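You operate a simulated robot arm through the tools that you are given. There is no shell and no other tool. Be economical: measure what you need, move in short steps, check, and stop when the job is done.

The job below is to be done with a simulated two-armed robot. You get a single attempt, and the scene is never put back.

JOB
Pick up the green tin from the top of the big counter with one hand, pass it to the other hand and put it on the back of the test bench. Set down upright: tin.
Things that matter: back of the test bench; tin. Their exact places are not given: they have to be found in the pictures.

Only the result counts: the job must be done as asked and must still hold three seconds after the hand-in. Knocking over, shifting, dropping, spilling or breaking anything else fails it.

ROBOT AND FRAMES
Two 6-joint arms with two-finger grippers on one trunk, on a base that drives. Base frame: it is fixed to the floor where the robot stands at the start and does not move with it; the origin is under the middle of the robot, x ahead of it, y to its left, z up; the surface under the hand at the start is at about z = 600. Units: mm, degrees, N and s.
The left shoulder is at the start at [70, 176, 965], the right one opposite. With the tool pointing down near the work surface each hand reaches from about 460 to 800 mm from the robot's upright axis, wherever it stands, measured 20 degrees to its own side. Places, roughly: back of the test bench (150x20 cm) [-1560, -260, 800]. Payload 2.45 kg a hand.
The tool frame of a hand sits at the grasp point between the pads (the TCP): z along the fingers, y along the line on which they close. The tips reach 26 mm beyond it. The gripper opens to 96 mm. The gripper's body begins 69 mm behind the TCP.
Orientation is told as [roll, pitch, yaw] about the base's x, y, z axes, in that order, counted from this pose: with the fingers straight down and closing along the base's y, the tool's x points along the base's -x, its y along +y and its z along -z.

CONTROLS
- The arms move only by the tool arm_command. It takes "left_targets", "right_targets" or both (then of equal length, played together; a hand with none holds still); each is a list of rows, each an object (a shift or turn left out is 0, a gripper value left out holds the last) with "gripper": the finger opening in mm, from 0 to 96; "delta_pos": the shift along the base's x, y, z in units of 150 mm (1.0 is 150 mm), a list of three; "rot": the turn, a rotation vector about the base's x, y, z in units of 90 degrees (1.0 is 90 degrees), a list of three. In form: [{"gripper": gripper, "delta_pos": [x, y, z], "rot": [wx, wy, wz]}, ...]. A call has 1 to 20 rows; each row is the pose to reach, as a shift and turn from the pose commanded when the call began. A call with a number of a shift or a turn outside -1 to 1 is refused whole. Rows are played at 5 a second. More than 50 mm and 8.6 degrees between two rows, or a gripper value outside its range, and nothing of the call is played. A pose out of reach is approached as far as the arm can. The call stops where the force on the tool passes 40 N (or 10 N more than at its start, if that is more) or the arm is blocked; 0.2 s more then pass. The fingers move at their own pace and stop on an object; they squeeze with about 29 N. The grip force told is the motor's: it shows also when the fingers shut on nothing. Time passes only in rows, and 0.2 s behind the last, so rows that repeat a pose let the fingers close. The reply holds the time, the measured pose of the TCP, the force on the tool along the base axes, the opening and the grip force, in the units named above and with some noise, with the torque about the TCP (base axes, N m) and any sound that the robot's microphone picked up.
- Cameras (640 x 400 px; columns grow to the right, rows downward): "scene" is now at [128, -6.5, 1267.7]; the picture's right is [-0.09, -1.00, 0.00], its down [-0.74, 0.07, -0.67] and it looks along [0.66, -0.06, -0.75] (base axes); focal length 248 px, centre (320, 200). "left" rides on the left gripper at [82, -3, -98] in its tool frame; the picture's right is [0.04, 1.00, 0.00], its down [-0.73, 0.03, -0.68] and it looks along [-0.68, 0.03, 0.73] (tool axes); focal length 256 px, centre (320, 200). "right" rides on the right gripper at [82, 3, -98] in its tool frame; the picture's right is [-0.04, 1.00, 0.00], its down [-0.73, -0.03, -0.68] and it looks along [-0.68, -0.03, 0.73] (tool axes); focal length 256 px, centre (320, 200).
- get_image(camera): a new picture of that camera. The clock stands still meanwhile.
- move_column(by): slides the trunk up (or, below 0, down) by that many mm; the arms and the scene camera ride with it, the base frame stays. It gives what a move gives, with no picture.
- steer(legs): drives the robot by 1 to 6 legs, each [ahead, left, turn to the left] in mm, mm and degrees, along the robot's own axes; the way and the turn of a leg run together, so that a leg with both is an arc; at most 1500 mm and 180 degrees a leg. The arms and the cameras ride along, it lands a little off, and it stops where it bumps. It gives what a move gives.
- pan_tilt(pan, tilt): turns the head with the scene camera to pan (to the left, within 86 degrees either way) and tilt (down, from -29 to 69), counted from straight ahead of the robot. It gives what a move gives.
- probe_pixels(camera, pixels): for up to 12 pixels [column, row] of the newest picture of that camera ("zoom" is the newest enlarged one), the place [x, y, z] in the base frame of the surface seen there, good to about 2 mm. The clock stands still meanwhile.
- inspect(camera, box): a new picture of the part [left, top, right, bottom] of that camera's present view, enlarged. The clock stands still meanwhile.
- close_job(): hands the job in; it is judged then, once.

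Keep the steps short. Do not move on a guess: measure, check each grasp and each placing, and mend mistakes. In all there are 80 turns and 62 pictures (those below and enlarged ones count). Leave the grippers open and the arms clear of the work at the hand-in unless told otherwise, and finish with a single line.

The tools are called after "Call:" as a command line: name --argument value ..., lists and objects as JSON in quotes. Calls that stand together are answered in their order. arm_command: Moves the arms, as the interface text tells. Its arguments: {"type":"object","properties":{"left_targets":{"type":"array","items":{"type":"object","properties":{"gripper":{"type":"number"},"delta_pos":{"type":"array","items":{"type":"number"}},"rot":{"type":"array","items":{"type":"number"}}}}},"right_targets":{"type":"array","items":{"type":"object","properties":{"gripper":{"type":"number"},"delta_pos":{"type":"array","items":{"type":"number"}},"rot":{"type":"array","items":{"type":"number"}}}}}},"required":[]} The other tools are called the same way: move_column (by) slides the trunk up or down; steer (legs) drives the base; pan_tilt (pan, tilt) turns the head that bears the scene camera; get_image (camera) takes a picture; probe_pixels (camera, pixels) gives the place of the surface under pixels of a picture; inspect (camera, box) takes an enlarged picture of a part of a camera's view; close_job () hands the job in.

At the start:

```text
t: 0.0
left_ee_pos: [566.6, 193.0, 810.4]
left_tool_rot: [0.0, 0.0, 0.0]
left_force: [-0.1, 0.8, 0.5]
left_wrist_torque: [0.01, -0.01, -0.03]
left_grip_width: 96.3
left_grip_force: 0.0
right_ee_pos: [514.0, -181.7, 901.5]
right_tool_rot: [0.1, 0.0, 0.0]
right_force: [0.3, -0.5, 1.0]
right_wrist_torque: [0.01, 0.0, 0.03]
right_grip_width: 95.8
right_grip_force: 0.0
trunk travel left (down, up): [-450.0, 390.0]
robot x, y, heading: [-0.7, 1.0, -0.1]
head pan, tilt: [-5.2, 48.2]
```

scene: 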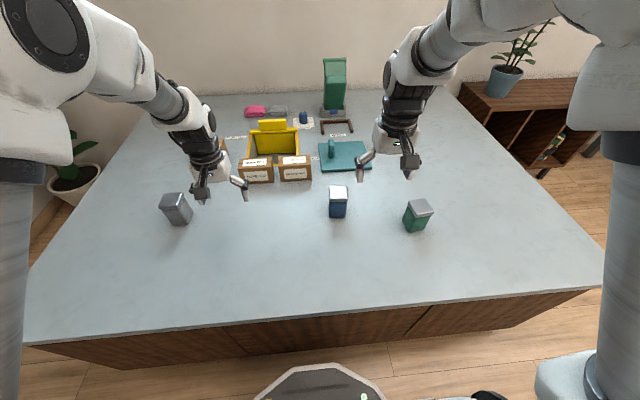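
right: 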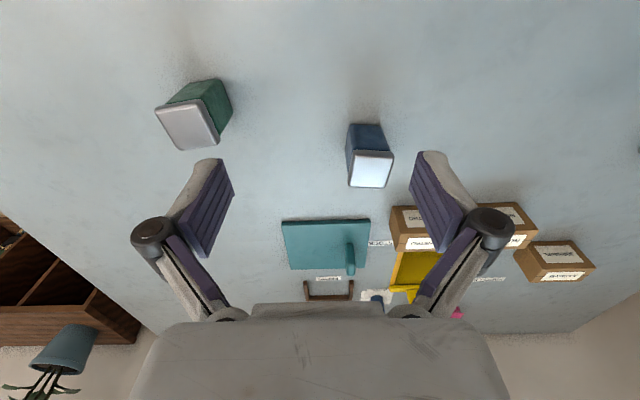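
left: 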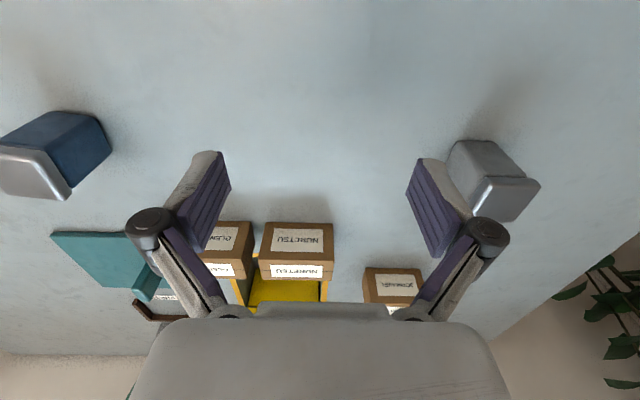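

The green tin shows at about (417,214) in the scene picture. I measure its top and sides, plus the table near it.

Call:
inspect --camera "scene" --box '[370, 180, 466, 240]'

Call:
probe_pixels --camera "scene" --pixels '[[411, 203], [428, 201], [432, 212], [414, 214], [420, 208], [418, 224], [407, 217], [416, 231], [400, 260]]'

Call:
probe_pixels --camera "right" --pixels '[[160, 108], [205, 100], [215, 140], [180, 147], [187, 123], [215, 90]]'

```text
6.67 times, centred on (418, 210) of scene
```

zoom: 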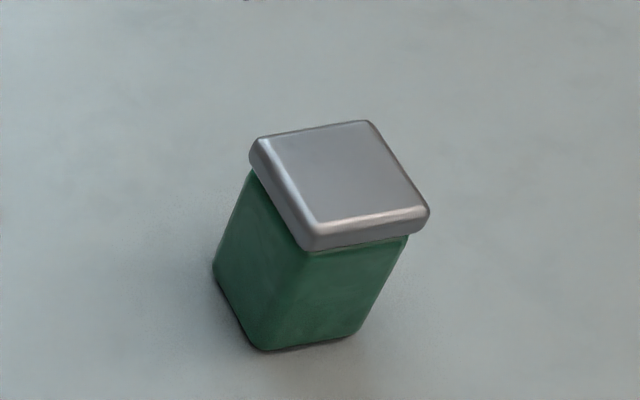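

```text
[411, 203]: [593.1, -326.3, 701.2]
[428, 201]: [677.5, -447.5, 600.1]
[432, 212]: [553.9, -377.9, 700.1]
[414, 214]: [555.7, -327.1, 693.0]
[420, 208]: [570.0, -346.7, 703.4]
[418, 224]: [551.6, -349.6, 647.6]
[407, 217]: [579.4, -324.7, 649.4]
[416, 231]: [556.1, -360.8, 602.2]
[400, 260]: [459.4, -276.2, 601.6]
```

```text
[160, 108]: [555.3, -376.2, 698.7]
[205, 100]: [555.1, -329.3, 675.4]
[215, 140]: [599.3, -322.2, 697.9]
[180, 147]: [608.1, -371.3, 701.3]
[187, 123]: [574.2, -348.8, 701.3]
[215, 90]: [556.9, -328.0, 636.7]
```

The tin is about 102 mm tall with a lid on top. I measure the lid and body edges in the enlarged picture to get yaw and width.

Call:
probe_pixels --camera "zoom" --pixels '[[268, 142], [362, 128], [418, 208], [318, 232], [340, 180], [255, 200], [300, 262], [225, 270], [262, 335], [320, 265], [398, 250], [352, 325]]'

Call:
pan_tilt --pan 86 --tilt 15

Call:
get_image --camera "scene"

```text
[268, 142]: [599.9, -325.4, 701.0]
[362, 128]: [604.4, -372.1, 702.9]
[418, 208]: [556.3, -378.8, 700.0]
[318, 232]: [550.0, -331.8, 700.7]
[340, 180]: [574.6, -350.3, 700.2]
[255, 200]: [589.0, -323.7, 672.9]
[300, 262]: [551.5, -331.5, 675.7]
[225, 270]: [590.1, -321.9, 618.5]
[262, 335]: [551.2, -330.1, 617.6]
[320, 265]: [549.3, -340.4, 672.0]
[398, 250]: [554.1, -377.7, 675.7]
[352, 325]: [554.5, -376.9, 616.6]
```

```text
t: 1.7
left_ee_pos: [565.9, 193.2, 810.3]
left_tool_rot: [0.0, 0.1, -0.1]
left_force: [-0.4, -0.6, 0.0]
left_wrist_torque: [-0.03, -0.02, 0.03]
left_grip_width: 96.0
left_grip_force: 0.1
right_ee_pos: [514.0, -182.0, 901.4]
right_tool_rot: [0.1, -0.1, 0.2]
right_force: [-0.1, 0.2, 0.1]
right_wrist_torque: [0.01, -0.02, -0.01]
right_grip_width: 96.0
right_grip_force: 0.0
trunk travel left (down, up): [-450.0, 390.0]
robot x, y, heading: [0.7, -3.1, 0.0]
head pan, tilt: [85.9, 15.0]
```

```text
57 pictures are left
```

scene: 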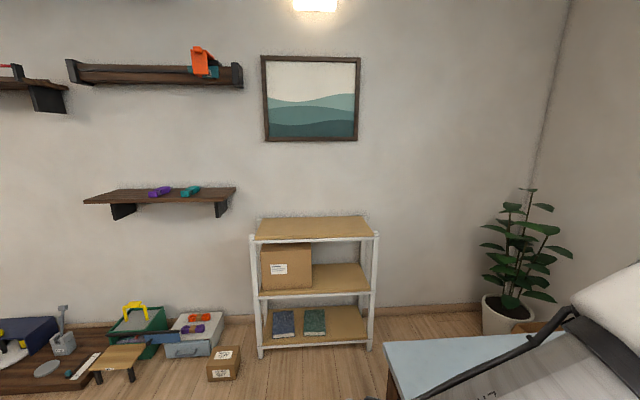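

Tin: centre about (577,-352), z 600–702, yaw about +7°, about 50 mm square. Now a look to the right side before I drive to see the bench.

Call:
pan_tilt --pan -86 --tilt 25

Call:
get_image --camera "scene"

```text
t: 4.3
left_ee_pos: [565.5, 192.7, 809.8]
left_tool_rot: [0.0, 0.0, 0.0]
left_force: [-0.9, -0.3, 0.2]
left_wrist_torque: [0.0, 0.0, 0.0]
left_grip_width: 96.1
left_grip_force: 0.2
right_ee_pos: [513.8, -181.5, 901.0]
right_tool_rot: [0.0, 0.0, 0.0]
right_force: [0.5, -0.2, -0.8]
right_wrist_torque: [-0.03, 0.01, 0.01]
right_grip_width: 96.1
right_grip_force: 0.0
trunk travel left (down, up): [-450.0, 390.0]
robot x, y, heading: [2.3, -1.3, -0.1]
head pan, tilt: [-85.9, 25.0]
```

```text
56 pictures are left
```

scene: 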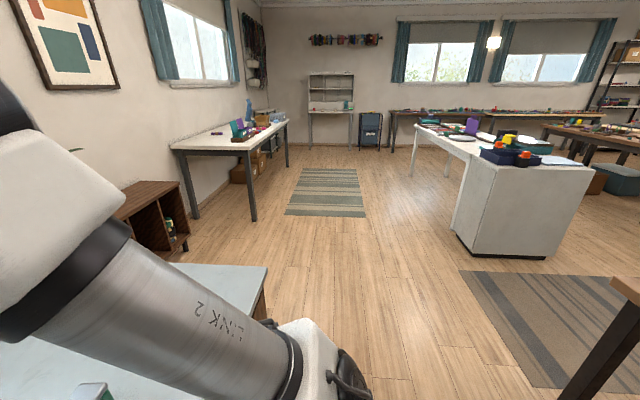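

A bench corner shows at lower right (630,285). I measure it and the floor around.

Call:
probe_pixels --camera "scene" --pixels '[[614, 280], [635, 302], [636, 282], [560, 395], [615, 320], [245, 290], [264, 300], [500, 370]]'

Call:
steer --legs '[[-150, 0, 0]]'

```text
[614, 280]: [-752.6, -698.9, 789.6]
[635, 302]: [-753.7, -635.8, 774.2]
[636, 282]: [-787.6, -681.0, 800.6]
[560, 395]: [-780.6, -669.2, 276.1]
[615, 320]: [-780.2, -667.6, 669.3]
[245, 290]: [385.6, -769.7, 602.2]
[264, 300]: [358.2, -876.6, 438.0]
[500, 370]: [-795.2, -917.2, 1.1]
```

```text
t: 5.6
left_ee_pos: [416.3, 191.3, 810.2]
left_tool_rot: [0.1, -0.2, 0.0]
left_force: [0.2, -0.2, 0.8]
left_wrist_torque: [0.02, -0.02, 0.0]
left_grip_width: 95.8
left_grip_force: 0.0
right_ee_pos: [365.2, -183.3, 902.1]
right_tool_rot: [-0.1, -0.2, -0.1]
right_force: [0.3, 0.9, 0.8]
right_wrist_torque: [0.03, -0.01, 0.0]
right_grip_width: 95.7
right_grip_force: 0.1
trunk travel left (down, up): [-450.0, 390.0]
robot x, y, heading: [-147.7, 0.4, -0.2]
head pan, tilt: [-85.9, 25.0]
```

The bench's near edge is at x≈-752, top z≈800. I raise the trunk so the arms clear everything, then turn to view it.

Call:
move_column --by 300

Call:
steer --legs '[[0, 0, -90]]'

Call:
pan_tilt --pan -80 --tilt 30

Call:
get_image --camera "scene"

```text
t: 8.6
left_ee_pos: [416.8, 192.7, 1110.4]
left_tool_rot: [0.0, 0.1, -0.1]
left_force: [-0.2, 0.7, -0.6]
left_wrist_torque: [-0.01, -0.02, -0.01]
left_grip_width: 95.8
left_grip_force: 0.1
right_ee_pos: [364.6, -183.6, 1201.2]
right_tool_rot: [0.0, 0.1, 0.0]
right_force: [-0.5, -0.3, 0.3]
right_wrist_torque: [0.03, -0.02, 0.02]
right_grip_width: 96.3
right_grip_force: 0.1
trunk travel left (down, up): [-750.0, 90.0]
robot x, y, heading: [-148.1, 2.2, -0.3]
head pan, tilt: [-85.9, 25.0]
```

```text
t: 12.8
left_ee_pos: [49.4, -564.1, 1109.4]
left_tool_rot: [0.1, -0.1, -89.4]
left_force: [0.5, -0.4, 0.0]
left_wrist_torque: [-0.04, -0.03, -0.01]
left_grip_width: 95.9
left_grip_force: 0.2
right_ee_pos: [-325.4, -516.7, 1201.1]
right_tool_rot: [0.0, 0.0, -89.5]
right_force: [-1.1, 0.3, -0.8]
right_wrist_torque: [-0.01, 0.01, -0.01]
right_grip_width: 96.2
right_grip_force: 0.0
trunk travel left (down, up): [-750.0, 90.0]
robot x, y, heading: [-149.3, 2.8, -89.6]
head pan, tilt: [-85.9, 25.0]
```

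```text
t: 13.5
left_ee_pos: [49.1, -564.8, 1110.6]
left_tool_rot: [0.0, 0.0, -89.5]
left_force: [0.1, -0.5, 0.4]
left_wrist_torque: [-0.02, 0.02, 0.01]
left_grip_width: 95.9
left_grip_force: 0.1
right_ee_pos: [-326.1, -516.2, 1201.4]
right_tool_rot: [-0.1, 0.1, -89.6]
right_force: [0.6, -0.4, 0.1]
right_wrist_torque: [0.0, 0.01, 0.0]
right_grip_width: 95.8
right_grip_force: 0.1
trunk travel left (down, up): [-750.0, 90.0]
robot x, y, heading: [-149.3, 3.5, -89.5]
head pan, tilt: [-80.0, 30.0]
```

```text
55 pictures are left
```

scene: 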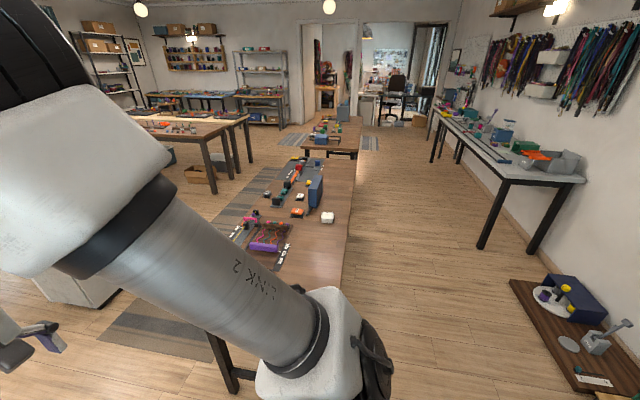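

The bench runs along -x, and its clear strip is on the right in the picture (the +y side). I measure its edges and the objects along it.

Call:
probe_pixels --camera "scene" --pixels '[[355, 160], [345, 275], [345, 230], [328, 218], [335, 216], [305, 212], [318, 195], [310, 270], [289, 250], [330, 180], [302, 158], [315, 240]]'

Call:
inspect --camera "scene" --box '[220, 140, 380, 300]'

Call:
probe_pixels --camera "scene" --pixels '[[512, 285], [575, 390], [620, 345], [400, 290], [480, 250], [540, 255], [585, 185], [505, 180], [390, 180]]'

```text
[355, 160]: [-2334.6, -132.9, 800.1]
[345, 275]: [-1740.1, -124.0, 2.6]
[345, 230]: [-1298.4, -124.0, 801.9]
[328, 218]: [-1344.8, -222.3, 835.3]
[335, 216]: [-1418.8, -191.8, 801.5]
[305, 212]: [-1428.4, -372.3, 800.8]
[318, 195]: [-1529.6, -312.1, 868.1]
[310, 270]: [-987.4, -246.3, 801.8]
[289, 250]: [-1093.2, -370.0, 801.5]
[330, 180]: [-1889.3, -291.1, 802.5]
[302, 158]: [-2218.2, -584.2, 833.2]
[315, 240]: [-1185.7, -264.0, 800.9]
```

```text
2.50 times, centred on (300, 220) of scene
```

zoom: 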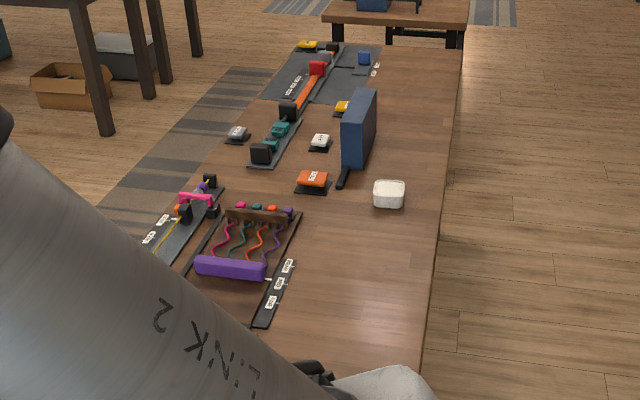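

```text
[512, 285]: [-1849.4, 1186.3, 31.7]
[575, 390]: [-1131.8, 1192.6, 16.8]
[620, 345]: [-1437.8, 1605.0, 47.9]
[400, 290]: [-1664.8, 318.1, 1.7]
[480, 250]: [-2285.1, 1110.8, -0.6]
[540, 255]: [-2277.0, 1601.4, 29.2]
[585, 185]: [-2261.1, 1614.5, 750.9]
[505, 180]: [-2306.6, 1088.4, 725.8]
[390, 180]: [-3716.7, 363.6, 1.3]
```

The clear strip of the bench is y≈-160…-360, with edge y≈-110. The stretch around x≈-1080 is free. Now back to the counter: turn left 90°, drive ahead 150, look at the tin.

Call:
steer --legs '[[0, 0, 89.6], [150, 0, 0]]'

Call:
move_column --by -300

Call:
pan_tilt --pan -15 --tilt 45

Call:
inspect --camera "scene" --box '[320, 150, 480, 250]'

```text
t: 18.7
left_ee_pos: [564.4, 199.0, 1111.3]
left_tool_rot: [0.0, 0.0, 0.3]
left_force: [-0.5, -0.9, 0.1]
left_wrist_torque: [-0.01, -0.01, -0.02]
left_grip_width: 95.8
left_grip_force: 0.0
right_ee_pos: [514.9, -178.4, 1203.1]
right_tool_rot: [-0.1, -0.1, 0.3]
right_force: [-0.5, 0.0, 0.0]
right_wrist_torque: [0.0, -0.03, 0.0]
right_grip_width: 96.2
right_grip_force: 0.0
trunk travel left (down, up): [-750.0, 90.0]
robot x, y, heading: [-0.4, 3.5, 0.5]
head pan, tilt: [-80.0, 30.0]
```

```text
t: 21.7
left_ee_pos: [564.6, 198.9, 811.2]
left_tool_rot: [0.0, -0.1, 0.4]
left_force: [0.4, -0.1, -1.0]
left_wrist_torque: [0.02, 0.0, -0.01]
left_grip_width: 96.0
left_grip_force: 0.1
right_ee_pos: [516.9, -177.6, 902.0]
right_tool_rot: [0.0, 0.0, 0.4]
right_force: [-0.1, 0.8, 0.1]
right_wrist_torque: [-0.01, -0.02, -0.02]
right_grip_width: 96.3
right_grip_force: 0.0
trunk travel left (down, up): [-450.0, 390.0]
robot x, y, heading: [-0.4, 0.6, 0.3]
head pan, tilt: [-80.0, 30.0]
```

```text
t: 23.1
left_ee_pos: [566.0, 197.5, 809.2]
left_tool_rot: [0.0, 0.0, 0.4]
left_force: [-0.7, -0.8, 0.0]
left_wrist_torque: [0.02, 0.04, -0.02]
left_grip_width: 96.1
left_grip_force: 0.1
right_ee_pos: [516.0, -178.7, 901.3]
right_tool_rot: [-0.1, 0.0, 0.3]
right_force: [-0.3, 0.3, 0.1]
right_wrist_torque: [-0.02, 0.02, -0.02]
right_grip_width: 95.7
right_grip_force: 0.0
trunk travel left (down, up): [-450.0, 390.0]
robot x, y, heading: [2.6, 1.8, 0.6]
head pan, tilt: [-15.0, 45.0]
```

```text
4.00 times, centred on (400, 200) of scene
```

zoom: 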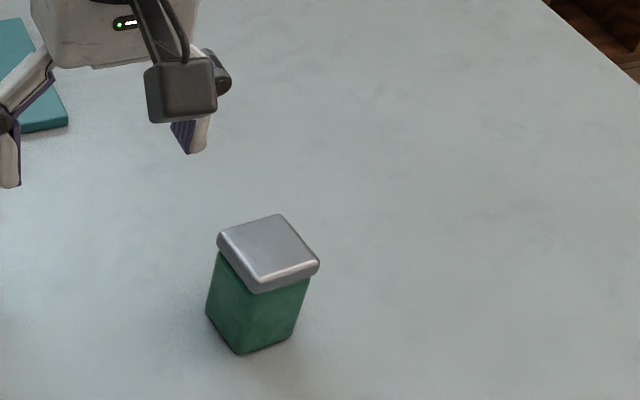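

Tin is unchanged. I move the right hand over the tin in small steps and turn +7° to match its faces.

Call:
arm_command --right_targets '[{"gripper": 96, "delta_pos": [0.1, -0.29, -0.1], "rot": [0, 0, 0.02]}, {"delta_pos": [0.2, -0.58, -0.2], "rot": [0, 0, 0.04]}, {"delta_pos": [0.3, -0.87, -0.3], "rot": [0, 0, 0.06]}, {"delta_pos": [0.4, -1.0, -0.4], "rot": [0, 0, 0.076]}]'

Call:
arm_command --right_targets '[{"delta_pos": [0, -0.157, -0.1]}, {"delta_pos": [0, -0.157, -0.3]}]'

Call:
get_image --camera "right"

```text
t: 24.1
left_ee_pos: [565.2, 198.0, 811.0]
left_tool_rot: [0.0, 0.0, 0.4]
left_force: [0.6, -0.6, -0.3]
left_wrist_torque: [0.01, -0.05, -0.01]
left_grip_width: 96.0
left_grip_force: 0.1
right_ee_pos: [578.0, -326.0, 841.2]
right_tool_rot: [0.0, -0.1, 7.2]
right_force: [-0.1, 0.2, -1.0]
right_wrist_torque: [0.02, 0.01, -0.02]
right_grip_width: 96.1
right_grip_force: 0.1
trunk travel left (down, up): [-450.0, 390.0]
robot x, y, heading: [3.2, -2.3, 0.5]
head pan, tilt: [-15.0, 45.0]
```

```text
t: 24.6
left_ee_pos: [565.7, 198.5, 809.9]
left_tool_rot: [0.0, 0.1, 0.4]
left_force: [0.4, 0.7, -0.1]
left_wrist_torque: [-0.05, -0.02, -0.03]
left_grip_width: 96.0
left_grip_force: 0.2
right_ee_pos: [579.5, -350.0, 797.2]
right_tool_rot: [0.0, 0.0, 7.2]
right_force: [-0.2, -0.3, 1.2]
right_wrist_torque: [-0.04, 0.03, 0.0]
right_grip_width: 95.9
right_grip_force: 0.1
trunk travel left (down, up): [-450.0, 390.0]
robot x, y, heading: [-0.8, 3.1, 0.5]
head pan, tilt: [-15.0, 45.0]
```

```text
52 pictures are left
```

right: 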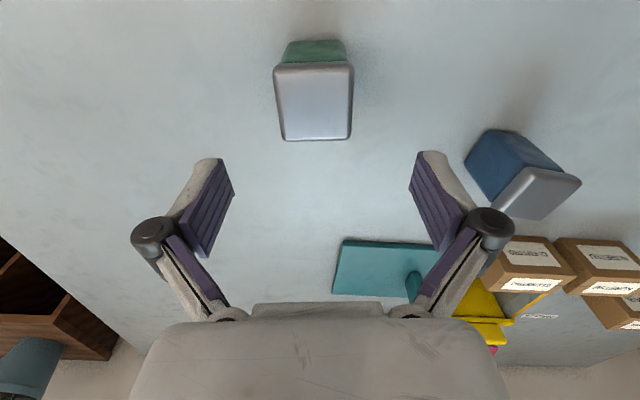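

The tin sits squarely between the fingers. I probe its lid corners (275,67), (352,65), (348,137), (284,138) for the exact centre.

Call:
probe_pixels --camera "right" --pixels '[[278, 70], [350, 69], [346, 134], [286, 135], [276, 100], [351, 100], [317, 138], [312, 67], [300, 50], [290, 55], [340, 55]]'

```text
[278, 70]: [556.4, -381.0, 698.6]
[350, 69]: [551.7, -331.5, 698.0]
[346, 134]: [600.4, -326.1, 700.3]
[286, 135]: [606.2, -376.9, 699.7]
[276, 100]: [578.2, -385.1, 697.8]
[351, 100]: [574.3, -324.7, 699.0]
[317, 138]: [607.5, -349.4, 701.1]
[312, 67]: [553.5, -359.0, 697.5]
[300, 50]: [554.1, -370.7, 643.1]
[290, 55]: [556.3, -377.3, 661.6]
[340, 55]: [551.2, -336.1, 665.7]
```

Lid centre ≈(579,-354), about 58 mm wide. I lower to TCP z≈689 with a 3 mm sideways shift.

Call:
arm_command --right_targets '[{"delta_pos": [0, -0.02, -0.25]}, {"delta_pos": [0, -0.02, -0.5]}, {"delta_pos": [0, -0.02, -0.715]}, {"delta_pos": [0, -0.02, -0.715]}]'

Call:
get_image --camera "right"

```text
t: 25.6
left_ee_pos: [565.0, 198.0, 808.9]
left_tool_rot: [0.1, 0.0, 0.4]
left_force: [1.0, 0.2, 0.2]
left_wrist_torque: [0.0, -0.02, 0.02]
left_grip_width: 96.0
left_grip_force: 0.0
right_ee_pos: [575.6, -354.2, 690.5]
right_tool_rot: [0.0, -0.1, 7.3]
right_force: [-0.1, -0.9, 0.6]
right_wrist_torque: [0.01, -0.04, -0.01]
right_grip_width: 95.8
right_grip_force: 0.0
trunk travel left (down, up): [-450.0, 390.0]
robot x, y, heading: [-0.4, 0.5, 0.5]
head pan, tilt: [-15.0, 45.0]
```

```text
51 pictures are left
```

right: 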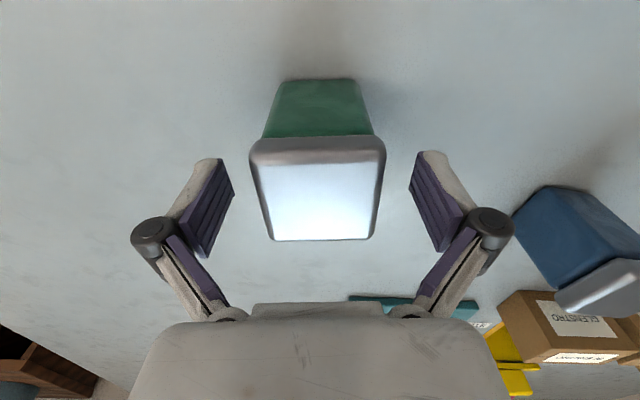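

Centred between the fingers. I close and wait.

Call:
arm_command --right_targets '[{"gripper": 70}, {"gripper": 40}, {"gripper": 40}, {"gripper": 40}]'

Call:
get_image --camera "right"

```text
t: 26.6
left_ee_pos: [566.2, 198.4, 810.1]
left_tool_rot: [0.0, 0.0, 0.5]
left_force: [0.3, 0.0, 0.1]
left_wrist_torque: [0.02, -0.01, 0.02]
left_grip_width: 95.8
left_grip_force: 0.0
right_ee_pos: [577.2, -354.3, 690.9]
right_tool_rot: [0.0, 0.0, 7.1]
right_force: [-0.2, 1.0, -0.5]
right_wrist_torque: [0.0, 0.07, -0.03]
right_grip_width: 59.3
right_grip_force: 29.0
trunk travel left (down, up): [-450.0, 390.0]
robot x, y, heading: [-1.1, -0.0, 0.4]
head pan, tilt: [-15.0, 45.0]
```

```text
50 pictures are left
```

right: 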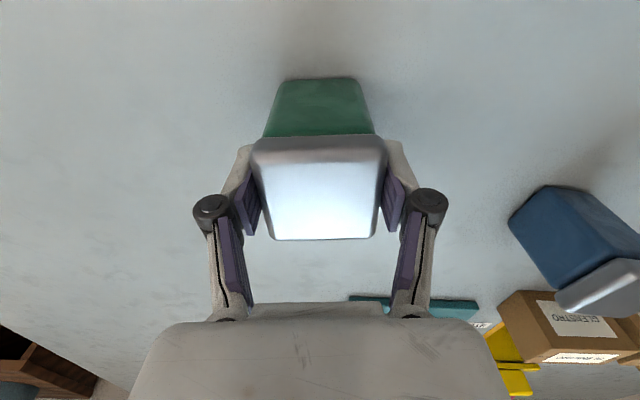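

Gripped at 59 mm with 29 N. I lift gently by 30 mm, then to 150.

Call:
arm_command --right_targets '[{"gripper": 40, "delta_pos": [0, 0, 0.1]}, {"delta_pos": [0, 0, 0.2]}, {"delta_pos": [0, 0, 0.45]}, {"delta_pos": [0, 0, 0.7]}, {"delta_pos": [0, 0, 1.0]}, {"delta_pos": [0, 0, 1.0]}]'

Call:
get_image --camera "right"

```text
t: 28.1
left_ee_pos: [565.8, 196.5, 809.4]
left_tool_rot: [-0.1, 0.0, 0.5]
left_force: [-0.1, 0.3, 0.6]
left_wrist_torque: [-0.02, 0.04, -0.04]
left_grip_width: 95.8
left_grip_force: 0.0
right_ee_pos: [578.0, -353.8, 838.6]
right_tool_rot: [0.0, 0.0, 7.3]
right_force: [-0.5, -0.7, 1.2]
right_wrist_torque: [0.0, 0.0, 0.02]
right_grip_width: 40.2
right_grip_force: 0.1
trunk travel left (down, up): [-450.0, 390.0]
robot x, y, heading: [-2.2, 2.8, 0.5]
head pan, tilt: [-15.0, 45.0]
```

```text
49 pictures are left
```

right: 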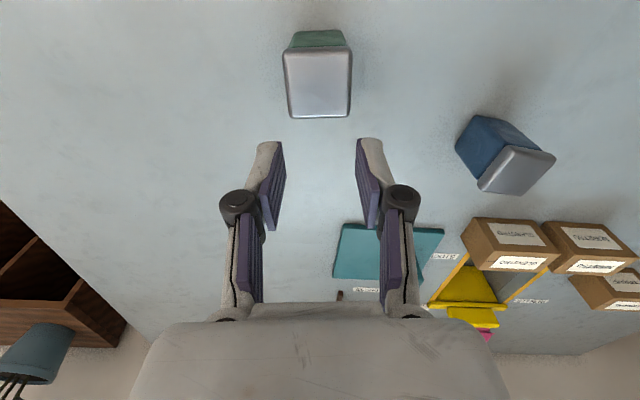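

The lid slipped out of the fingers; the tin is still standing in place. So I must grip the body from the side, just under the lid rim. First I look closely at the tin's state and rim height.

Call:
inspect --camera "scene" --box '[356, 196, 420, 246]'

Call:
steer --legs '[[0, -240, 0]]'

```text
8.00 times, centred on (388, 221) of scene
```

zoom: 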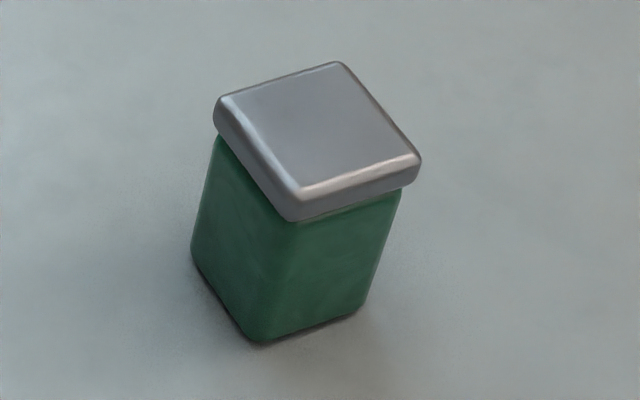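

```text
t: 29.8
left_ee_pos: [567.1, -39.6, 809.9]
left_tool_rot: [0.1, -0.1, 0.2]
left_force: [-0.2, 0.4, -0.7]
left_wrist_torque: [0.02, -0.03, 0.02]
left_grip_width: 96.1
left_grip_force: 0.0
right_ee_pos: [578.3, -590.6, 838.6]
right_tool_rot: [0.0, -0.1, 7.1]
right_force: [0.2, -0.1, 0.4]
right_wrist_torque: [0.04, 0.04, 0.0]
right_grip_width: 40.2
right_grip_force: 0.0
trunk travel left (down, up): [-450.0, 390.0]
robot x, y, heading: [2.9, -234.5, 0.1]
head pan, tilt: [-15.0, 45.0]
```

Now I probe the rim and body edges in that enlarged picture.

Call:
probe_pixels --camera "zoom" --pixels '[[292, 214], [292, 228], [350, 196], [350, 212], [240, 160], [240, 178], [202, 250], [212, 160], [250, 330], [352, 308], [395, 200], [285, 240]]'

Call:
get_image --camera "scene"

```text
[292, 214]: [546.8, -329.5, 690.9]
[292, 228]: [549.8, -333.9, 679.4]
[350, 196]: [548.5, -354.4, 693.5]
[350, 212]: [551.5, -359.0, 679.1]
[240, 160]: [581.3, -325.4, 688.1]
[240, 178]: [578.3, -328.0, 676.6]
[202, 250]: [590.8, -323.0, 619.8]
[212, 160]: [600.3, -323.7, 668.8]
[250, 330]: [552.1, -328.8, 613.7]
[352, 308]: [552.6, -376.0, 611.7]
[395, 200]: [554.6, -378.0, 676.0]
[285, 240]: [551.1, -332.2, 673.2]
```

```text
47 pictures are left
```

scene: 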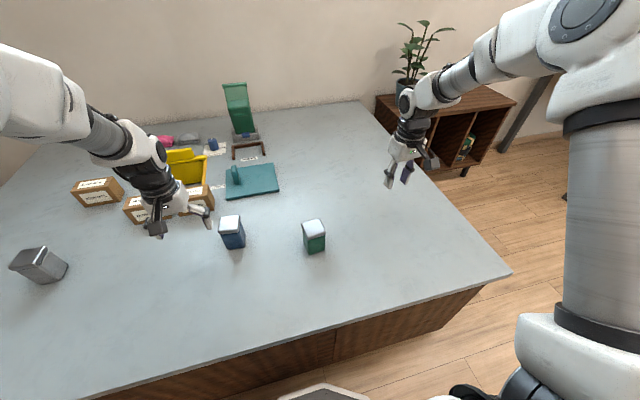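

Rim underside z≈683, body half-width ≈27, centre ≈(578,-354). The right hand is now clear at y=-590. I yaw it -90° first so the camera ends up on top when I tilt.

Call:
arm_command --right_targets '[{"gripper": 90, "rot": [0, 0, -0.09]}, {"rot": [0, 0, -0.18]}, {"rot": [0, 0, -0.27]}, {"rot": [0, 0, -0.36]}, {"rot": [0, 0, -0.45]}, {"rot": [0, 0, -0.54]}, {"rot": [0, 0, -0.63]}, {"rot": [0, 0, -0.72]}, {"rot": [0, 0, -0.81]}, {"rot": [0, 0, -0.9]}, {"rot": [0, 0, -1.0]}, {"rot": [0, 0, -1.0]}]'

```text
refused: row 11 steps farther than a row can; nothing moved
```

Call:
arm_command --right_targets '[{"gripper": 90, "rot": [0, 0, -0.09]}, {"rot": [0, 0, -0.18]}, {"rot": [0, 0, -0.27]}, {"rot": [0, 0, -0.36]}, {"rot": [0, 0, -0.45]}, {"rot": [0, 0, -0.54]}, {"rot": [0, 0, -0.63]}, {"rot": [0, 0, -0.72]}, {"rot": [0, 0, -0.81]}, {"rot": [0, 0, -0.9]}, {"rot": [0, 0, -0.99]}, {"rot": [0, 0, -1.0]}]'

```text
t: 32.4
left_ee_pos: [566.4, -40.4, 810.1]
left_tool_rot: [0.0, -0.1, 0.2]
left_force: [0.6, -0.7, 0.3]
left_wrist_torque: [0.03, 0.02, 0.0]
left_grip_width: 95.6
left_grip_force: 0.0
right_ee_pos: [580.1, -592.1, 839.2]
right_tool_rot: [0.0, 0.0, -83.0]
right_force: [0.6, 0.0, 0.6]
right_wrist_torque: [0.0, -0.01, 0.03]
right_grip_width: 90.2
right_grip_force: 0.1
trunk travel left (down, up): [-450.0, 390.0]
robot x, y, heading: [2.2, -234.7, 0.2]
head pan, tilt: [-15.0, 45.0]
```

Yaw done. Now tilt 80° so the fingers point at the tin (+y, 10° downward), moving sideways at height.

Call:
arm_command --right_targets '[{"rot": [0.088, 0.0115, 0], "delta_pos": [0.01, 0.07, 0]}, {"rot": [0.176, 0.023, 0], "delta_pos": [0.02, 0.14, 0]}, {"rot": [0.265, 0.0345, 0], "delta_pos": [0.03, 0.21, 0]}, {"rot": [0.353, 0.046, 0], "delta_pos": [0.04, 0.28, 0]}, {"rot": [0.441, 0.0575, 0], "delta_pos": [0.05, 0.35, 0]}, {"rot": [0.529, 0.069, 0], "delta_pos": [0.06, 0.42, 0]}, {"rot": [0.617, 0.0805, 0], "delta_pos": [0.07, 0.49, 0]}, {"rot": [0.706, 0.092, 0], "delta_pos": [0.08, 0.56, 0]}, {"rot": [0.794, 0.1035, 0], "delta_pos": [0.09, 0.63, 0]}, {"rot": [0.882, 0.115, 0], "delta_pos": [0.1, 0.69, 0]}, {"rot": [0.882, 0.115, 0], "delta_pos": [0.1, 0.69, 0]}]'

Call:
get_image --camera "scene"

```text
t: 34.8
left_ee_pos: [566.9, -39.6, 810.1]
left_tool_rot: [0.0, 0.0, 0.1]
left_force: [-0.5, -1.3, -0.9]
left_wrist_torque: [-0.03, 0.0, -0.01]
left_grip_width: 95.9
left_grip_force: 0.1
right_ee_pos: [593.8, -488.7, 839.2]
right_tool_rot: [-2.1, 80.1, -84.7]
right_force: [-0.1, 0.7, -0.4]
right_wrist_torque: [0.04, -0.02, 0.02]
right_grip_width: 90.1
right_grip_force: 0.1
trunk travel left (down, up): [-450.0, 390.0]
robot x, y, heading: [0.4, -234.6, -0.1]
head pan, tilt: [-15.0, 45.0]
```

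```text
46 pictures are left
```

scene: 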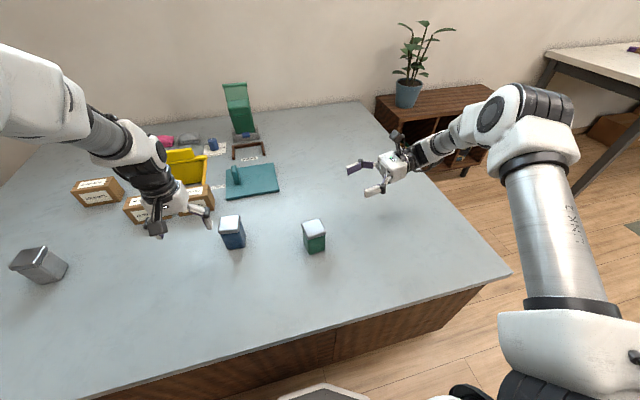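

The pose worked; fingers point at the tin, camera on top. Now down 140 mm and check clearance under the wrist.

Call:
arm_command --right_targets '[{"delta_pos": [0, 0, -0.3]}, {"delta_pos": [0, 0, -0.6]}, {"delta_pos": [0, 0, -0.93]}, {"delta_pos": [0, 0, -0.93]}]'

Call:
inspect --camera "scene" --box '[280, 130, 520, 280]'

Call:
get_image --camera "right"

```text
t: 35.8
left_ee_pos: [566.8, -39.1, 809.7]
left_tool_rot: [0.0, 0.0, 0.3]
left_force: [0.3, -1.0, -0.5]
left_wrist_torque: [0.0, -0.01, 0.01]
left_grip_width: 96.2
left_grip_force: 0.1
right_ee_pos: [592.7, -489.9, 701.2]
right_tool_rot: [-1.9, 80.0, -84.4]
right_force: [-0.6, 0.8, 0.4]
right_wrist_torque: [-0.01, -0.02, -0.02]
right_grip_width: 89.8
right_grip_force: 0.0
trunk travel left (down, up): [-450.0, 390.0]
robot x, y, heading: [3.5, -235.8, 0.2]
head pan, tilt: [-15.0, 45.0]
```

```text
2.67 times, centred on (400, 205) of scene
```

zoom: 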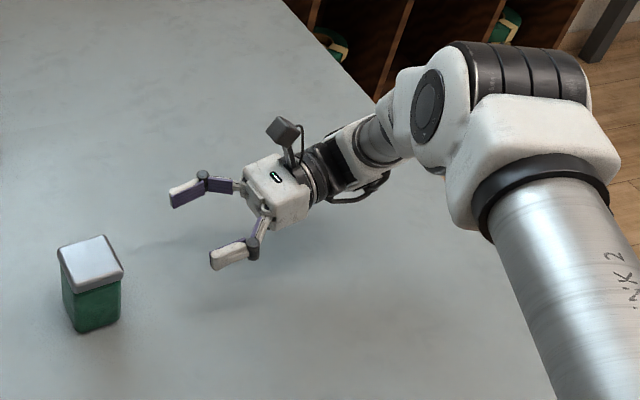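

```text
44 pictures are left
```

right: 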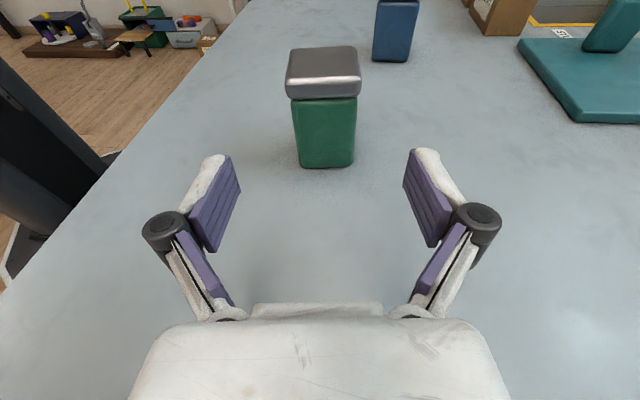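

Clear below the wrist, and the tin is centred. I lower another 40 mm to z≈661, then look before advancing.

Call:
arm_command --right_targets '[{"delta_pos": [0, 0, -0.13]}, {"delta_pos": [0, 0, -0.267]}, {"delta_pos": [0, 0, -0.267]}]'

Call:
arm_command --right_targets '[{"delta_pos": [-0.026, 0.22, 0]}, {"delta_pos": [-0.05, 0.44, 0]}, {"delta_pos": [-0.05, 0.44, 0]}]'

Call:
get_image --camera "right"

Call:
inspect --camera "scene" --box '[280, 180, 440, 280]'

```text
t: 36.6
left_ee_pos: [567.4, -40.9, 809.9]
left_tool_rot: [0.0, 0.0, 0.2]
left_force: [0.6, -0.9, -0.5]
left_wrist_torque: [-0.03, -0.03, 0.0]
left_grip_width: 96.0
left_grip_force: 0.0
right_ee_pos: [595.1, -488.6, 659.2]
right_tool_rot: [-2.2, 80.1, -84.7]
right_force: [-0.6, 0.7, 0.1]
right_wrist_torque: [0.01, -0.01, 0.01]
right_grip_width: 90.2
right_grip_force: 0.1
trunk travel left (down, up): [-450.0, 390.0]
robot x, y, heading: [2.9, -236.1, 0.2]
head pan, tilt: [-15.0, 45.0]
```

```text
t: 37.4
left_ee_pos: [568.9, -40.7, 810.5]
left_tool_rot: [0.0, -0.1, 0.3]
left_force: [0.6, -0.2, 0.0]
left_wrist_torque: [-0.03, 0.02, 0.0]
left_grip_width: 95.9
left_grip_force: 0.1
right_ee_pos: [586.0, -424.8, 660.9]
right_tool_rot: [-2.2, 79.9, -84.9]
right_force: [0.6, 0.4, 0.1]
right_wrist_torque: [0.0, 0.0, 0.02]
right_grip_width: 90.1
right_grip_force: 0.1
trunk travel left (down, up): [-450.0, 390.0]
robot x, y, heading: [2.9, -236.8, 0.2]
head pan, tilt: [-15.0, 45.0]
```

```text
43 pictures are left
```

right: 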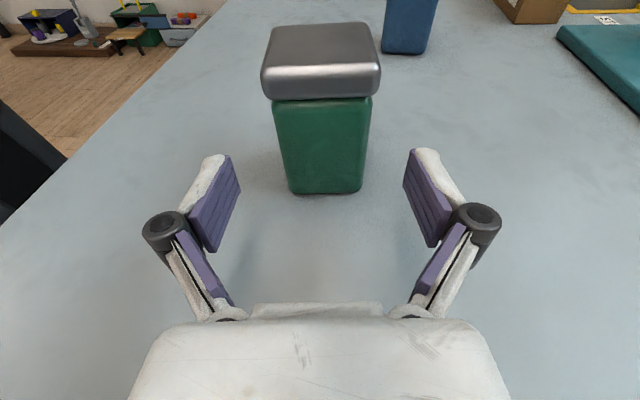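

```text
4.00 times, centred on (360, 230) of scene
```

zoom: 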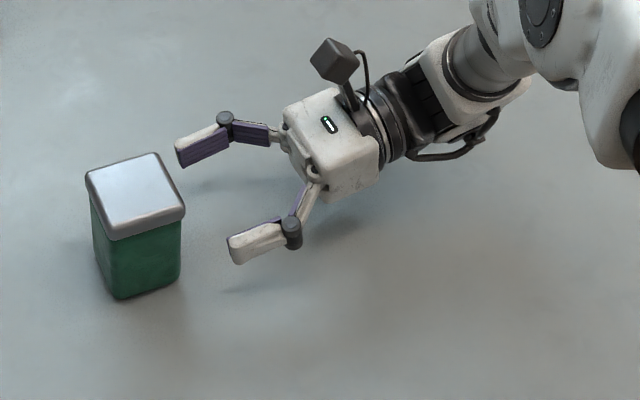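

Well aligned (tin columns 272–372, finger midpoint 322). I advance the last 70 mm.

Call:
arm_command --right_targets '[{"delta_pos": [-0.027, 0.23, 0]}, {"delta_pos": [-0.053, 0.46, 0]}, {"delta_pos": [-0.053, 0.46, 0]}]'

Call:
get_image --camera "right"

Call:
inspect --camera "scene" --box '[280, 190, 408, 270]'

```text
t: 38.2
left_ee_pos: [567.8, -39.9, 810.0]
left_tool_rot: [0.0, 0.1, 0.2]
left_force: [0.4, 0.1, 0.3]
left_wrist_torque: [0.0, -0.01, 0.03]
left_grip_width: 96.3
left_grip_force: 0.0
right_ee_pos: [579.0, -352.5, 662.4]
right_tool_rot: [-2.0, 79.9, -84.7]
right_force: [0.3, -0.7, 0.7]
right_wrist_torque: [-0.03, 0.02, 0.03]
right_grip_width: 90.3
right_grip_force: 0.1
trunk travel left (down, up): [-450.0, 390.0]
robot x, y, heading: [2.8, -235.5, 0.3]
head pan, tilt: [-15.0, 45.0]
```

```text
41 pictures are left
```

right: 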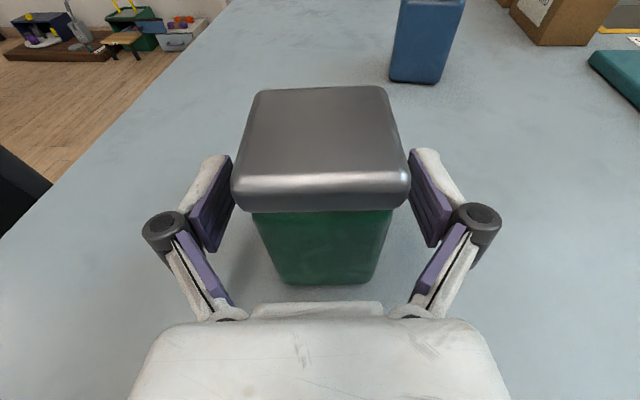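

```text
5.00 times, centred on (344, 230) of scene
```

zoom: 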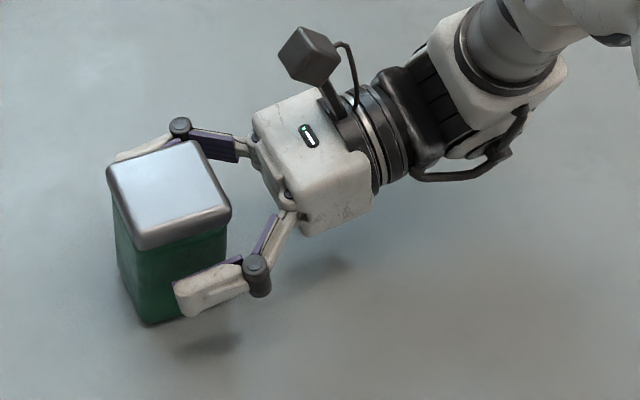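

The near finger sits on the body below the rim. I close and check.

Call:
arm_command --right_targets '[{"gripper": 70}, {"gripper": 35}, {"gripper": 35}, {"gripper": 35}]'

Call:
inspect --camera "scene" --box '[280, 190, 408, 270]'

```text
t: 39.2
left_ee_pos: [567.1, -40.3, 809.0]
left_tool_rot: [0.0, 0.0, 0.2]
left_force: [0.2, -0.2, -0.2]
left_wrist_torque: [-0.03, 0.02, 0.05]
left_grip_width: 96.0
left_grip_force: 0.1
right_ee_pos: [579.6, -354.0, 662.4]
right_tool_rot: [-2.1, 79.9, -84.7]
right_force: [0.5, -0.7, 1.7]
right_wrist_torque: [0.08, -0.08, 0.01]
right_grip_width: 57.3
right_grip_force: 28.5
trunk travel left (down, up): [-450.0, 390.0]
robot x, y, heading: [6.1, -235.9, 0.2]
head pan, tilt: [-15.0, 45.0]
```

```text
5.00 times, centred on (344, 230) of scene
```

zoom: 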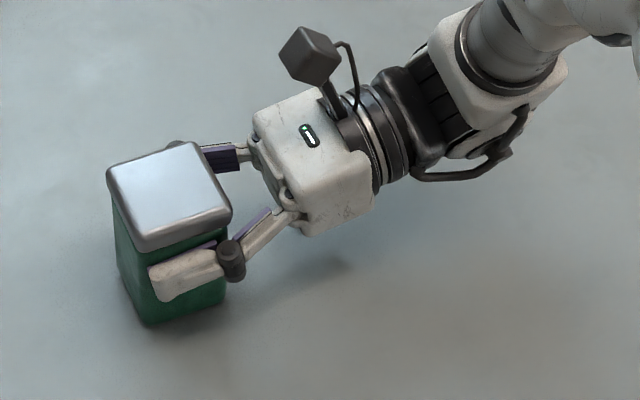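

Gripping the body at 57 mm. I lift 15 mm slowly and check whether it rides along.

Call:
arm_command --right_targets '[{"delta_pos": [0, 0, 0.03]}, {"delta_pos": [0, 0, 0.06]}, {"delta_pos": [0, 0, 0.1]}, {"delta_pos": [0, 0, 0.1]}]'

Call:
inspect --camera "scene" --box '[280, 190, 408, 270]'

```text
t: 40.2
left_ee_pos: [567.6, -41.1, 810.2]
left_tool_rot: [0.0, 0.0, 0.2]
left_force: [-0.3, -1.1, -0.2]
left_wrist_torque: [-0.01, 0.01, -0.01]
left_grip_width: 96.3
left_grip_force: 0.1
right_ee_pos: [578.0, -353.9, 675.4]
right_tool_rot: [-2.1, 80.1, -84.9]
right_force: [-0.1, 0.1, -0.8]
right_wrist_torque: [0.02, 0.02, 0.04]
right_grip_width: 57.7
right_grip_force: 29.0
trunk travel left (down, up): [-450.0, 390.0]
robot x, y, heading: [4.5, -236.9, 0.2]
head pan, tilt: [-15.0, 45.0]
```

```text
5.00 times, centred on (344, 230) of scene
```

zoom: 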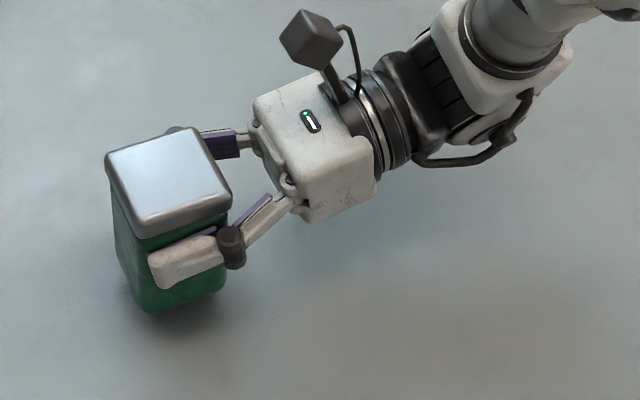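

The shadow shows it lifted. I probe the lid top and bottom edge to confirm.

Call:
probe_pixels --camera "zoom" --pixels '[[165, 180], [115, 170], [225, 195], [150, 232], [192, 148], [165, 300], [220, 280], [180, 265]]'

Call:
arm_command --right_targets '[{"delta_pos": [0, 0, 0.2]}, {"delta_pos": [0, 0, 0.4]}, {"delta_pos": [0, 0, 0.6]}, {"delta_pos": [0, 0, 0.8]}, {"delta_pos": [0, 0, 1.0]}, {"delta_pos": [0, 0, 1.0]}]'

Call:
get_image --camera "right"

```text
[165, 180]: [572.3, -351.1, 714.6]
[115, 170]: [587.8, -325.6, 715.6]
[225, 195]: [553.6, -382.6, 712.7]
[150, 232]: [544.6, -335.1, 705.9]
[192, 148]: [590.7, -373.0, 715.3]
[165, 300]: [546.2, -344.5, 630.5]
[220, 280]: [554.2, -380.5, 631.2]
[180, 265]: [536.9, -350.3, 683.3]
```

```text
t: 41.6
left_ee_pos: [567.8, -40.2, 810.2]
left_tool_rot: [-0.1, 0.0, 0.1]
left_force: [-0.6, -0.5, -0.2]
left_wrist_torque: [0.0, -0.02, 0.0]
left_grip_width: 96.0
left_grip_force: 0.0
right_ee_pos: [579.4, -352.5, 823.4]
right_tool_rot: [-2.6, 80.1, -85.1]
right_force: [-1.3, -0.1, -0.3]
right_wrist_torque: [-0.04, -0.01, 0.02]
right_grip_width: 57.6
right_grip_force: 28.9
trunk travel left (down, up): [-450.0, 390.0]
robot x, y, heading: [4.9, -236.6, 0.3]
head pan, tilt: [-15.0, 45.0]
```

```text
37 pictures are left
```

right: 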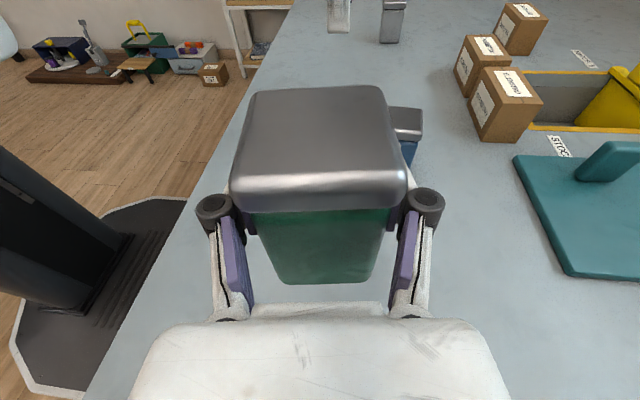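

The tin is firmly held at 62 mm above its bottom. Hand-over plan: left hand points forward, low on the tin; right lowers the tin between its fingers. First raise the trunk 100 mm and turn the left hand by +90° about the vertical.

Call:
move_column --by 100

Call:
arm_command --left_targets '[{"gripper": 94, "rot": [0, 0, 0.09]}, {"rot": [0, 0, 0.18]}, {"rot": [0, 0, 0.27]}, {"rot": [0, 0, 0.36]}, {"rot": [0, 0, 0.45]}, {"rot": [0, 0, 0.54]}, {"rot": [0, 0, 0.63]}, {"rot": [0, 0, 0.72]}, {"rot": [0, 0, 0.81]}, {"rot": [0, 0, 0.9]}, {"rot": [0, 0, 0.99]}, {"rot": [0, 0, 1.0]}]'

Call:
arm_command --left_targets '[{"gripper": 94, "rot": [0, 0, 0.09]}, {"rot": [0, 0, 0.18]}, {"rot": [0, 0, 0.27]}, {"rot": [0, 0, 0.36]}, {"rot": [0, 0, 0.45]}, {"rot": [0, 0, 0.54]}, {"rot": [0, 0, 0.63]}, {"rot": [0, 0, 0.72]}, {"rot": [0, 0, 0.81]}, {"rot": [0, 0, 0.9]}, {"rot": [0, 0, 0.99]}, {"rot": [0, 0, 1.0]}]'

```text
t: 42.9
left_ee_pos: [568.7, -40.6, 910.5]
left_tool_rot: [0.0, 0.0, 0.2]
left_force: [-0.4, -1.2, 0.1]
left_wrist_torque: [-0.02, -0.01, 0.03]
left_grip_width: 95.8
left_grip_force: 0.1
right_ee_pos: [580.1, -352.8, 924.3]
right_tool_rot: [-2.5, 80.0, -85.0]
right_force: [-0.6, -0.7, -0.6]
right_wrist_torque: [0.05, 0.0, -0.01]
right_grip_width: 57.6
right_grip_force: 28.9
trunk travel left (down, up): [-550.0, 290.0]
robot x, y, heading: [2.2, -234.6, 0.2]
head pan, tilt: [-15.0, 45.0]
```

```text
t: 45.5
left_ee_pos: [567.7, -40.1, 909.6]
left_tool_rot: [0.0, 0.0, 90.3]
left_force: [0.1, -0.7, 0.3]
left_wrist_torque: [-0.02, 0.0, 0.0]
left_grip_width: 94.2
left_grip_force: 0.1
right_ee_pos: [578.7, -352.7, 924.0]
right_tool_rot: [-2.2, 79.9, -84.9]
right_force: [-1.2, -0.9, -1.4]
right_wrist_torque: [0.03, 0.01, 0.02]
right_grip_width: 57.1
right_grip_force: 29.0
trunk travel left (down, up): [-550.0, 290.0]
robot x, y, heading: [4.5, -233.9, 0.4]
head pan, tilt: [-15.0, 45.0]
```

```text
t: 48.1
left_ee_pos: [551.7, -47.4, 905.4]
left_tool_rot: [1.2, 0.5, 177.3]
left_force: [0.4, -0.4, -0.2]
left_wrist_torque: [-0.02, 0.0, 0.03]
left_grip_width: 94.3
left_grip_force: 0.1
left hand out of reach, approached as far as the arm can: row 11, 12
right_ee_pos: [578.9, -353.1, 924.6]
right_tool_rot: [-2.2, 80.0, -84.9]
right_force: [0.4, 0.3, -1.0]
right_wrist_torque: [0.01, 0.0, -0.03]
right_grip_width: 57.2
right_grip_force: 29.2
trunk travel left (down, up): [-550.0, 290.0]
robot x, y, heading: [1.8, -233.4, 0.0]
head pan, tilt: [-15.0, 45.0]
```

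Left wrist hits its limit near 177°. I'll use a diagonal instead: left pointing forward-right at -30°. Turn it back by 30° and read the pose.

Call:
arm_command --left_targets '[{"rot": [0, 0, -0.09]}, {"rot": [0, 0, -0.18]}, {"rot": [0, 0, -0.27]}, {"rot": [0, 0, -0.336]}, {"rot": [0, 0, -0.336]}]'

```text
t: 49.3
left_ee_pos: [552.9, -46.6, 906.9]
left_tool_rot: [1.3, 0.5, 147.0]
left_force: [0.9, -0.1, -0.6]
left_wrist_torque: [-0.03, -0.04, -0.04]
left_grip_width: 94.3
left_grip_force: 0.1
right_ee_pos: [578.5, -352.4, 923.5]
right_tool_rot: [-2.3, 80.1, -84.8]
right_force: [0.6, 0.1, -1.5]
right_wrist_torque: [-0.02, -0.01, 0.0]
right_grip_width: 57.4
right_grip_force: 28.9
trunk travel left (down, up): [-550.0, 290.0]
robot x, y, heading: [2.7, -235.5, 0.2]
head pan, tilt: [-15.0, 45.0]
```

Now tilt the left hand 80° so it points forward-right (-33°), moving to about (650,-180), well clear of the tin.

Call:
arm_command --left_targets '[{"rot": [-0.0484, -0.0746, 0], "delta_pos": [0.065, -0.089, 0]}, {"rot": [-0.0968, -0.1492, 0], "delta_pos": [0.13, -0.178, 0]}, {"rot": [-0.1452, -0.2238, 0], "delta_pos": [0.195, -0.267, 0]}, {"rot": [-0.1936, -0.2984, 0], "delta_pos": [0.26, -0.356, 0]}, {"rot": [-0.242, -0.373, 0], "delta_pos": [0.325, -0.445, 0]}, {"rot": [-0.2904, -0.4476, 0], "delta_pos": [0.39, -0.534, 0]}, {"rot": [-0.3388, -0.5222, 0], "delta_pos": [0.455, -0.623, 0]}, {"rot": [-0.3872, -0.5968, 0], "delta_pos": [0.52, -0.712, 0]}, {"rot": [-0.4356, -0.6714, 0], "delta_pos": [0.585, -0.801, 0]}, {"rot": [-0.484, -0.746, 0], "delta_pos": [0.647, -0.89, 0]}, {"rot": [-0.484, -0.746, 0], "delta_pos": [0.647, -0.89, 0]}]'

Call:
get_image --camera "scene"

```text
t: 51.7
left_ee_pos: [648.8, -180.6, 906.8]
left_tool_rot: [1.1, 80.6, 147.0]
left_force: [0.5, -0.1, -0.4]
left_wrist_torque: [0.0, 0.05, -0.04]
left_grip_width: 94.3
left_grip_force: 0.1
right_ee_pos: [578.7, -353.0, 924.2]
right_tool_rot: [-2.2, 80.1, -84.7]
right_force: [0.8, -0.2, -0.5]
right_wrist_torque: [0.0, 0.03, -0.05]
right_grip_width: 57.6
right_grip_force: 28.6
trunk travel left (down, up): [-550.0, 290.0]
robot x, y, heading: [-2.9, -236.4, 0.3]
head pan, tilt: [-15.0, 45.0]
```

```text
36 pictures are left
```

scene: 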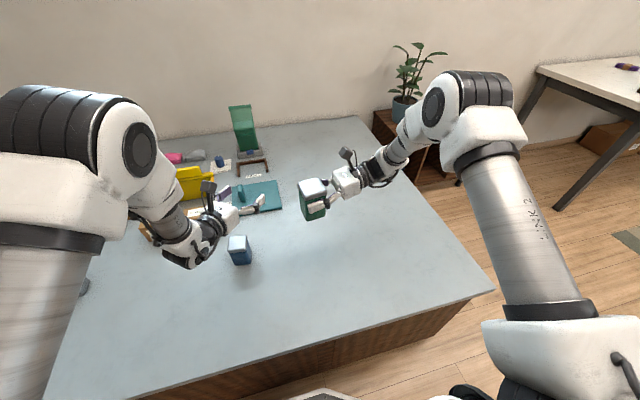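

Both arms posed well. Now I raise the right hand 107 mm while turning it -41.5° so the tin faces match the left hand, and close the left opening to 78.

Call:
arm_command --right_targets '[{"delta_pos": [0, 0, 0.12], "rot": [0, 0, -0.077]}, {"delta_pos": [0, 0, 0.24], "rot": [0, 0, -0.154]}, {"delta_pos": [0, 0, 0.36], "rot": [0, 0, -0.231]}, {"delta_pos": [0, 0, 0.48], "rot": [0, 0, -0.308]}, {"delta_pos": [0, 0, 0.6], "rot": [0, 0, -0.385]}, {"delta_pos": [0, 0, 0.715], "rot": [0, 0, -0.461]}, {"delta_pos": [0, 0, 0.715], "rot": [0, 0, -0.461]}]' --left_targets '[{"gripper": 78}, {"gripper": 78}, {"gripper": 78}, {"gripper": 78}, {"gripper": 78}, {"gripper": 78}, {"gripper": 78}]'

Call:
get_image --camera "right"

```text
t: 53.3
left_ee_pos: [650.4, -181.2, 905.8]
left_tool_rot: [1.3, 80.4, 147.2]
left_force: [0.2, -0.8, 0.3]
left_wrist_torque: [0.0, -0.03, 0.0]
left_grip_width: 78.3
left_grip_force: 0.1
right_ee_pos: [580.4, -352.8, 1030.3]
right_tool_rot: [-2.6, 80.0, -126.8]
right_force: [-0.7, 0.1, -1.5]
right_wrist_torque: [-0.01, 0.0, 0.04]
right_grip_width: 57.2
right_grip_force: 29.6
trunk travel left (down, up): [-550.0, 290.0]
robot x, y, heading: [4.2, -236.7, 0.3]
head pan, tilt: [-15.0, 45.0]
```

```text
35 pictures are left
```

right: 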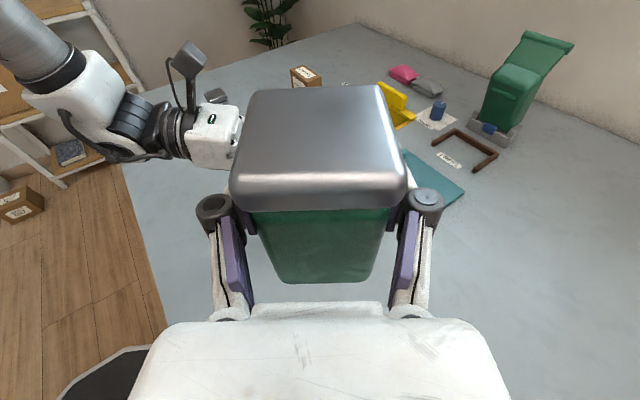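

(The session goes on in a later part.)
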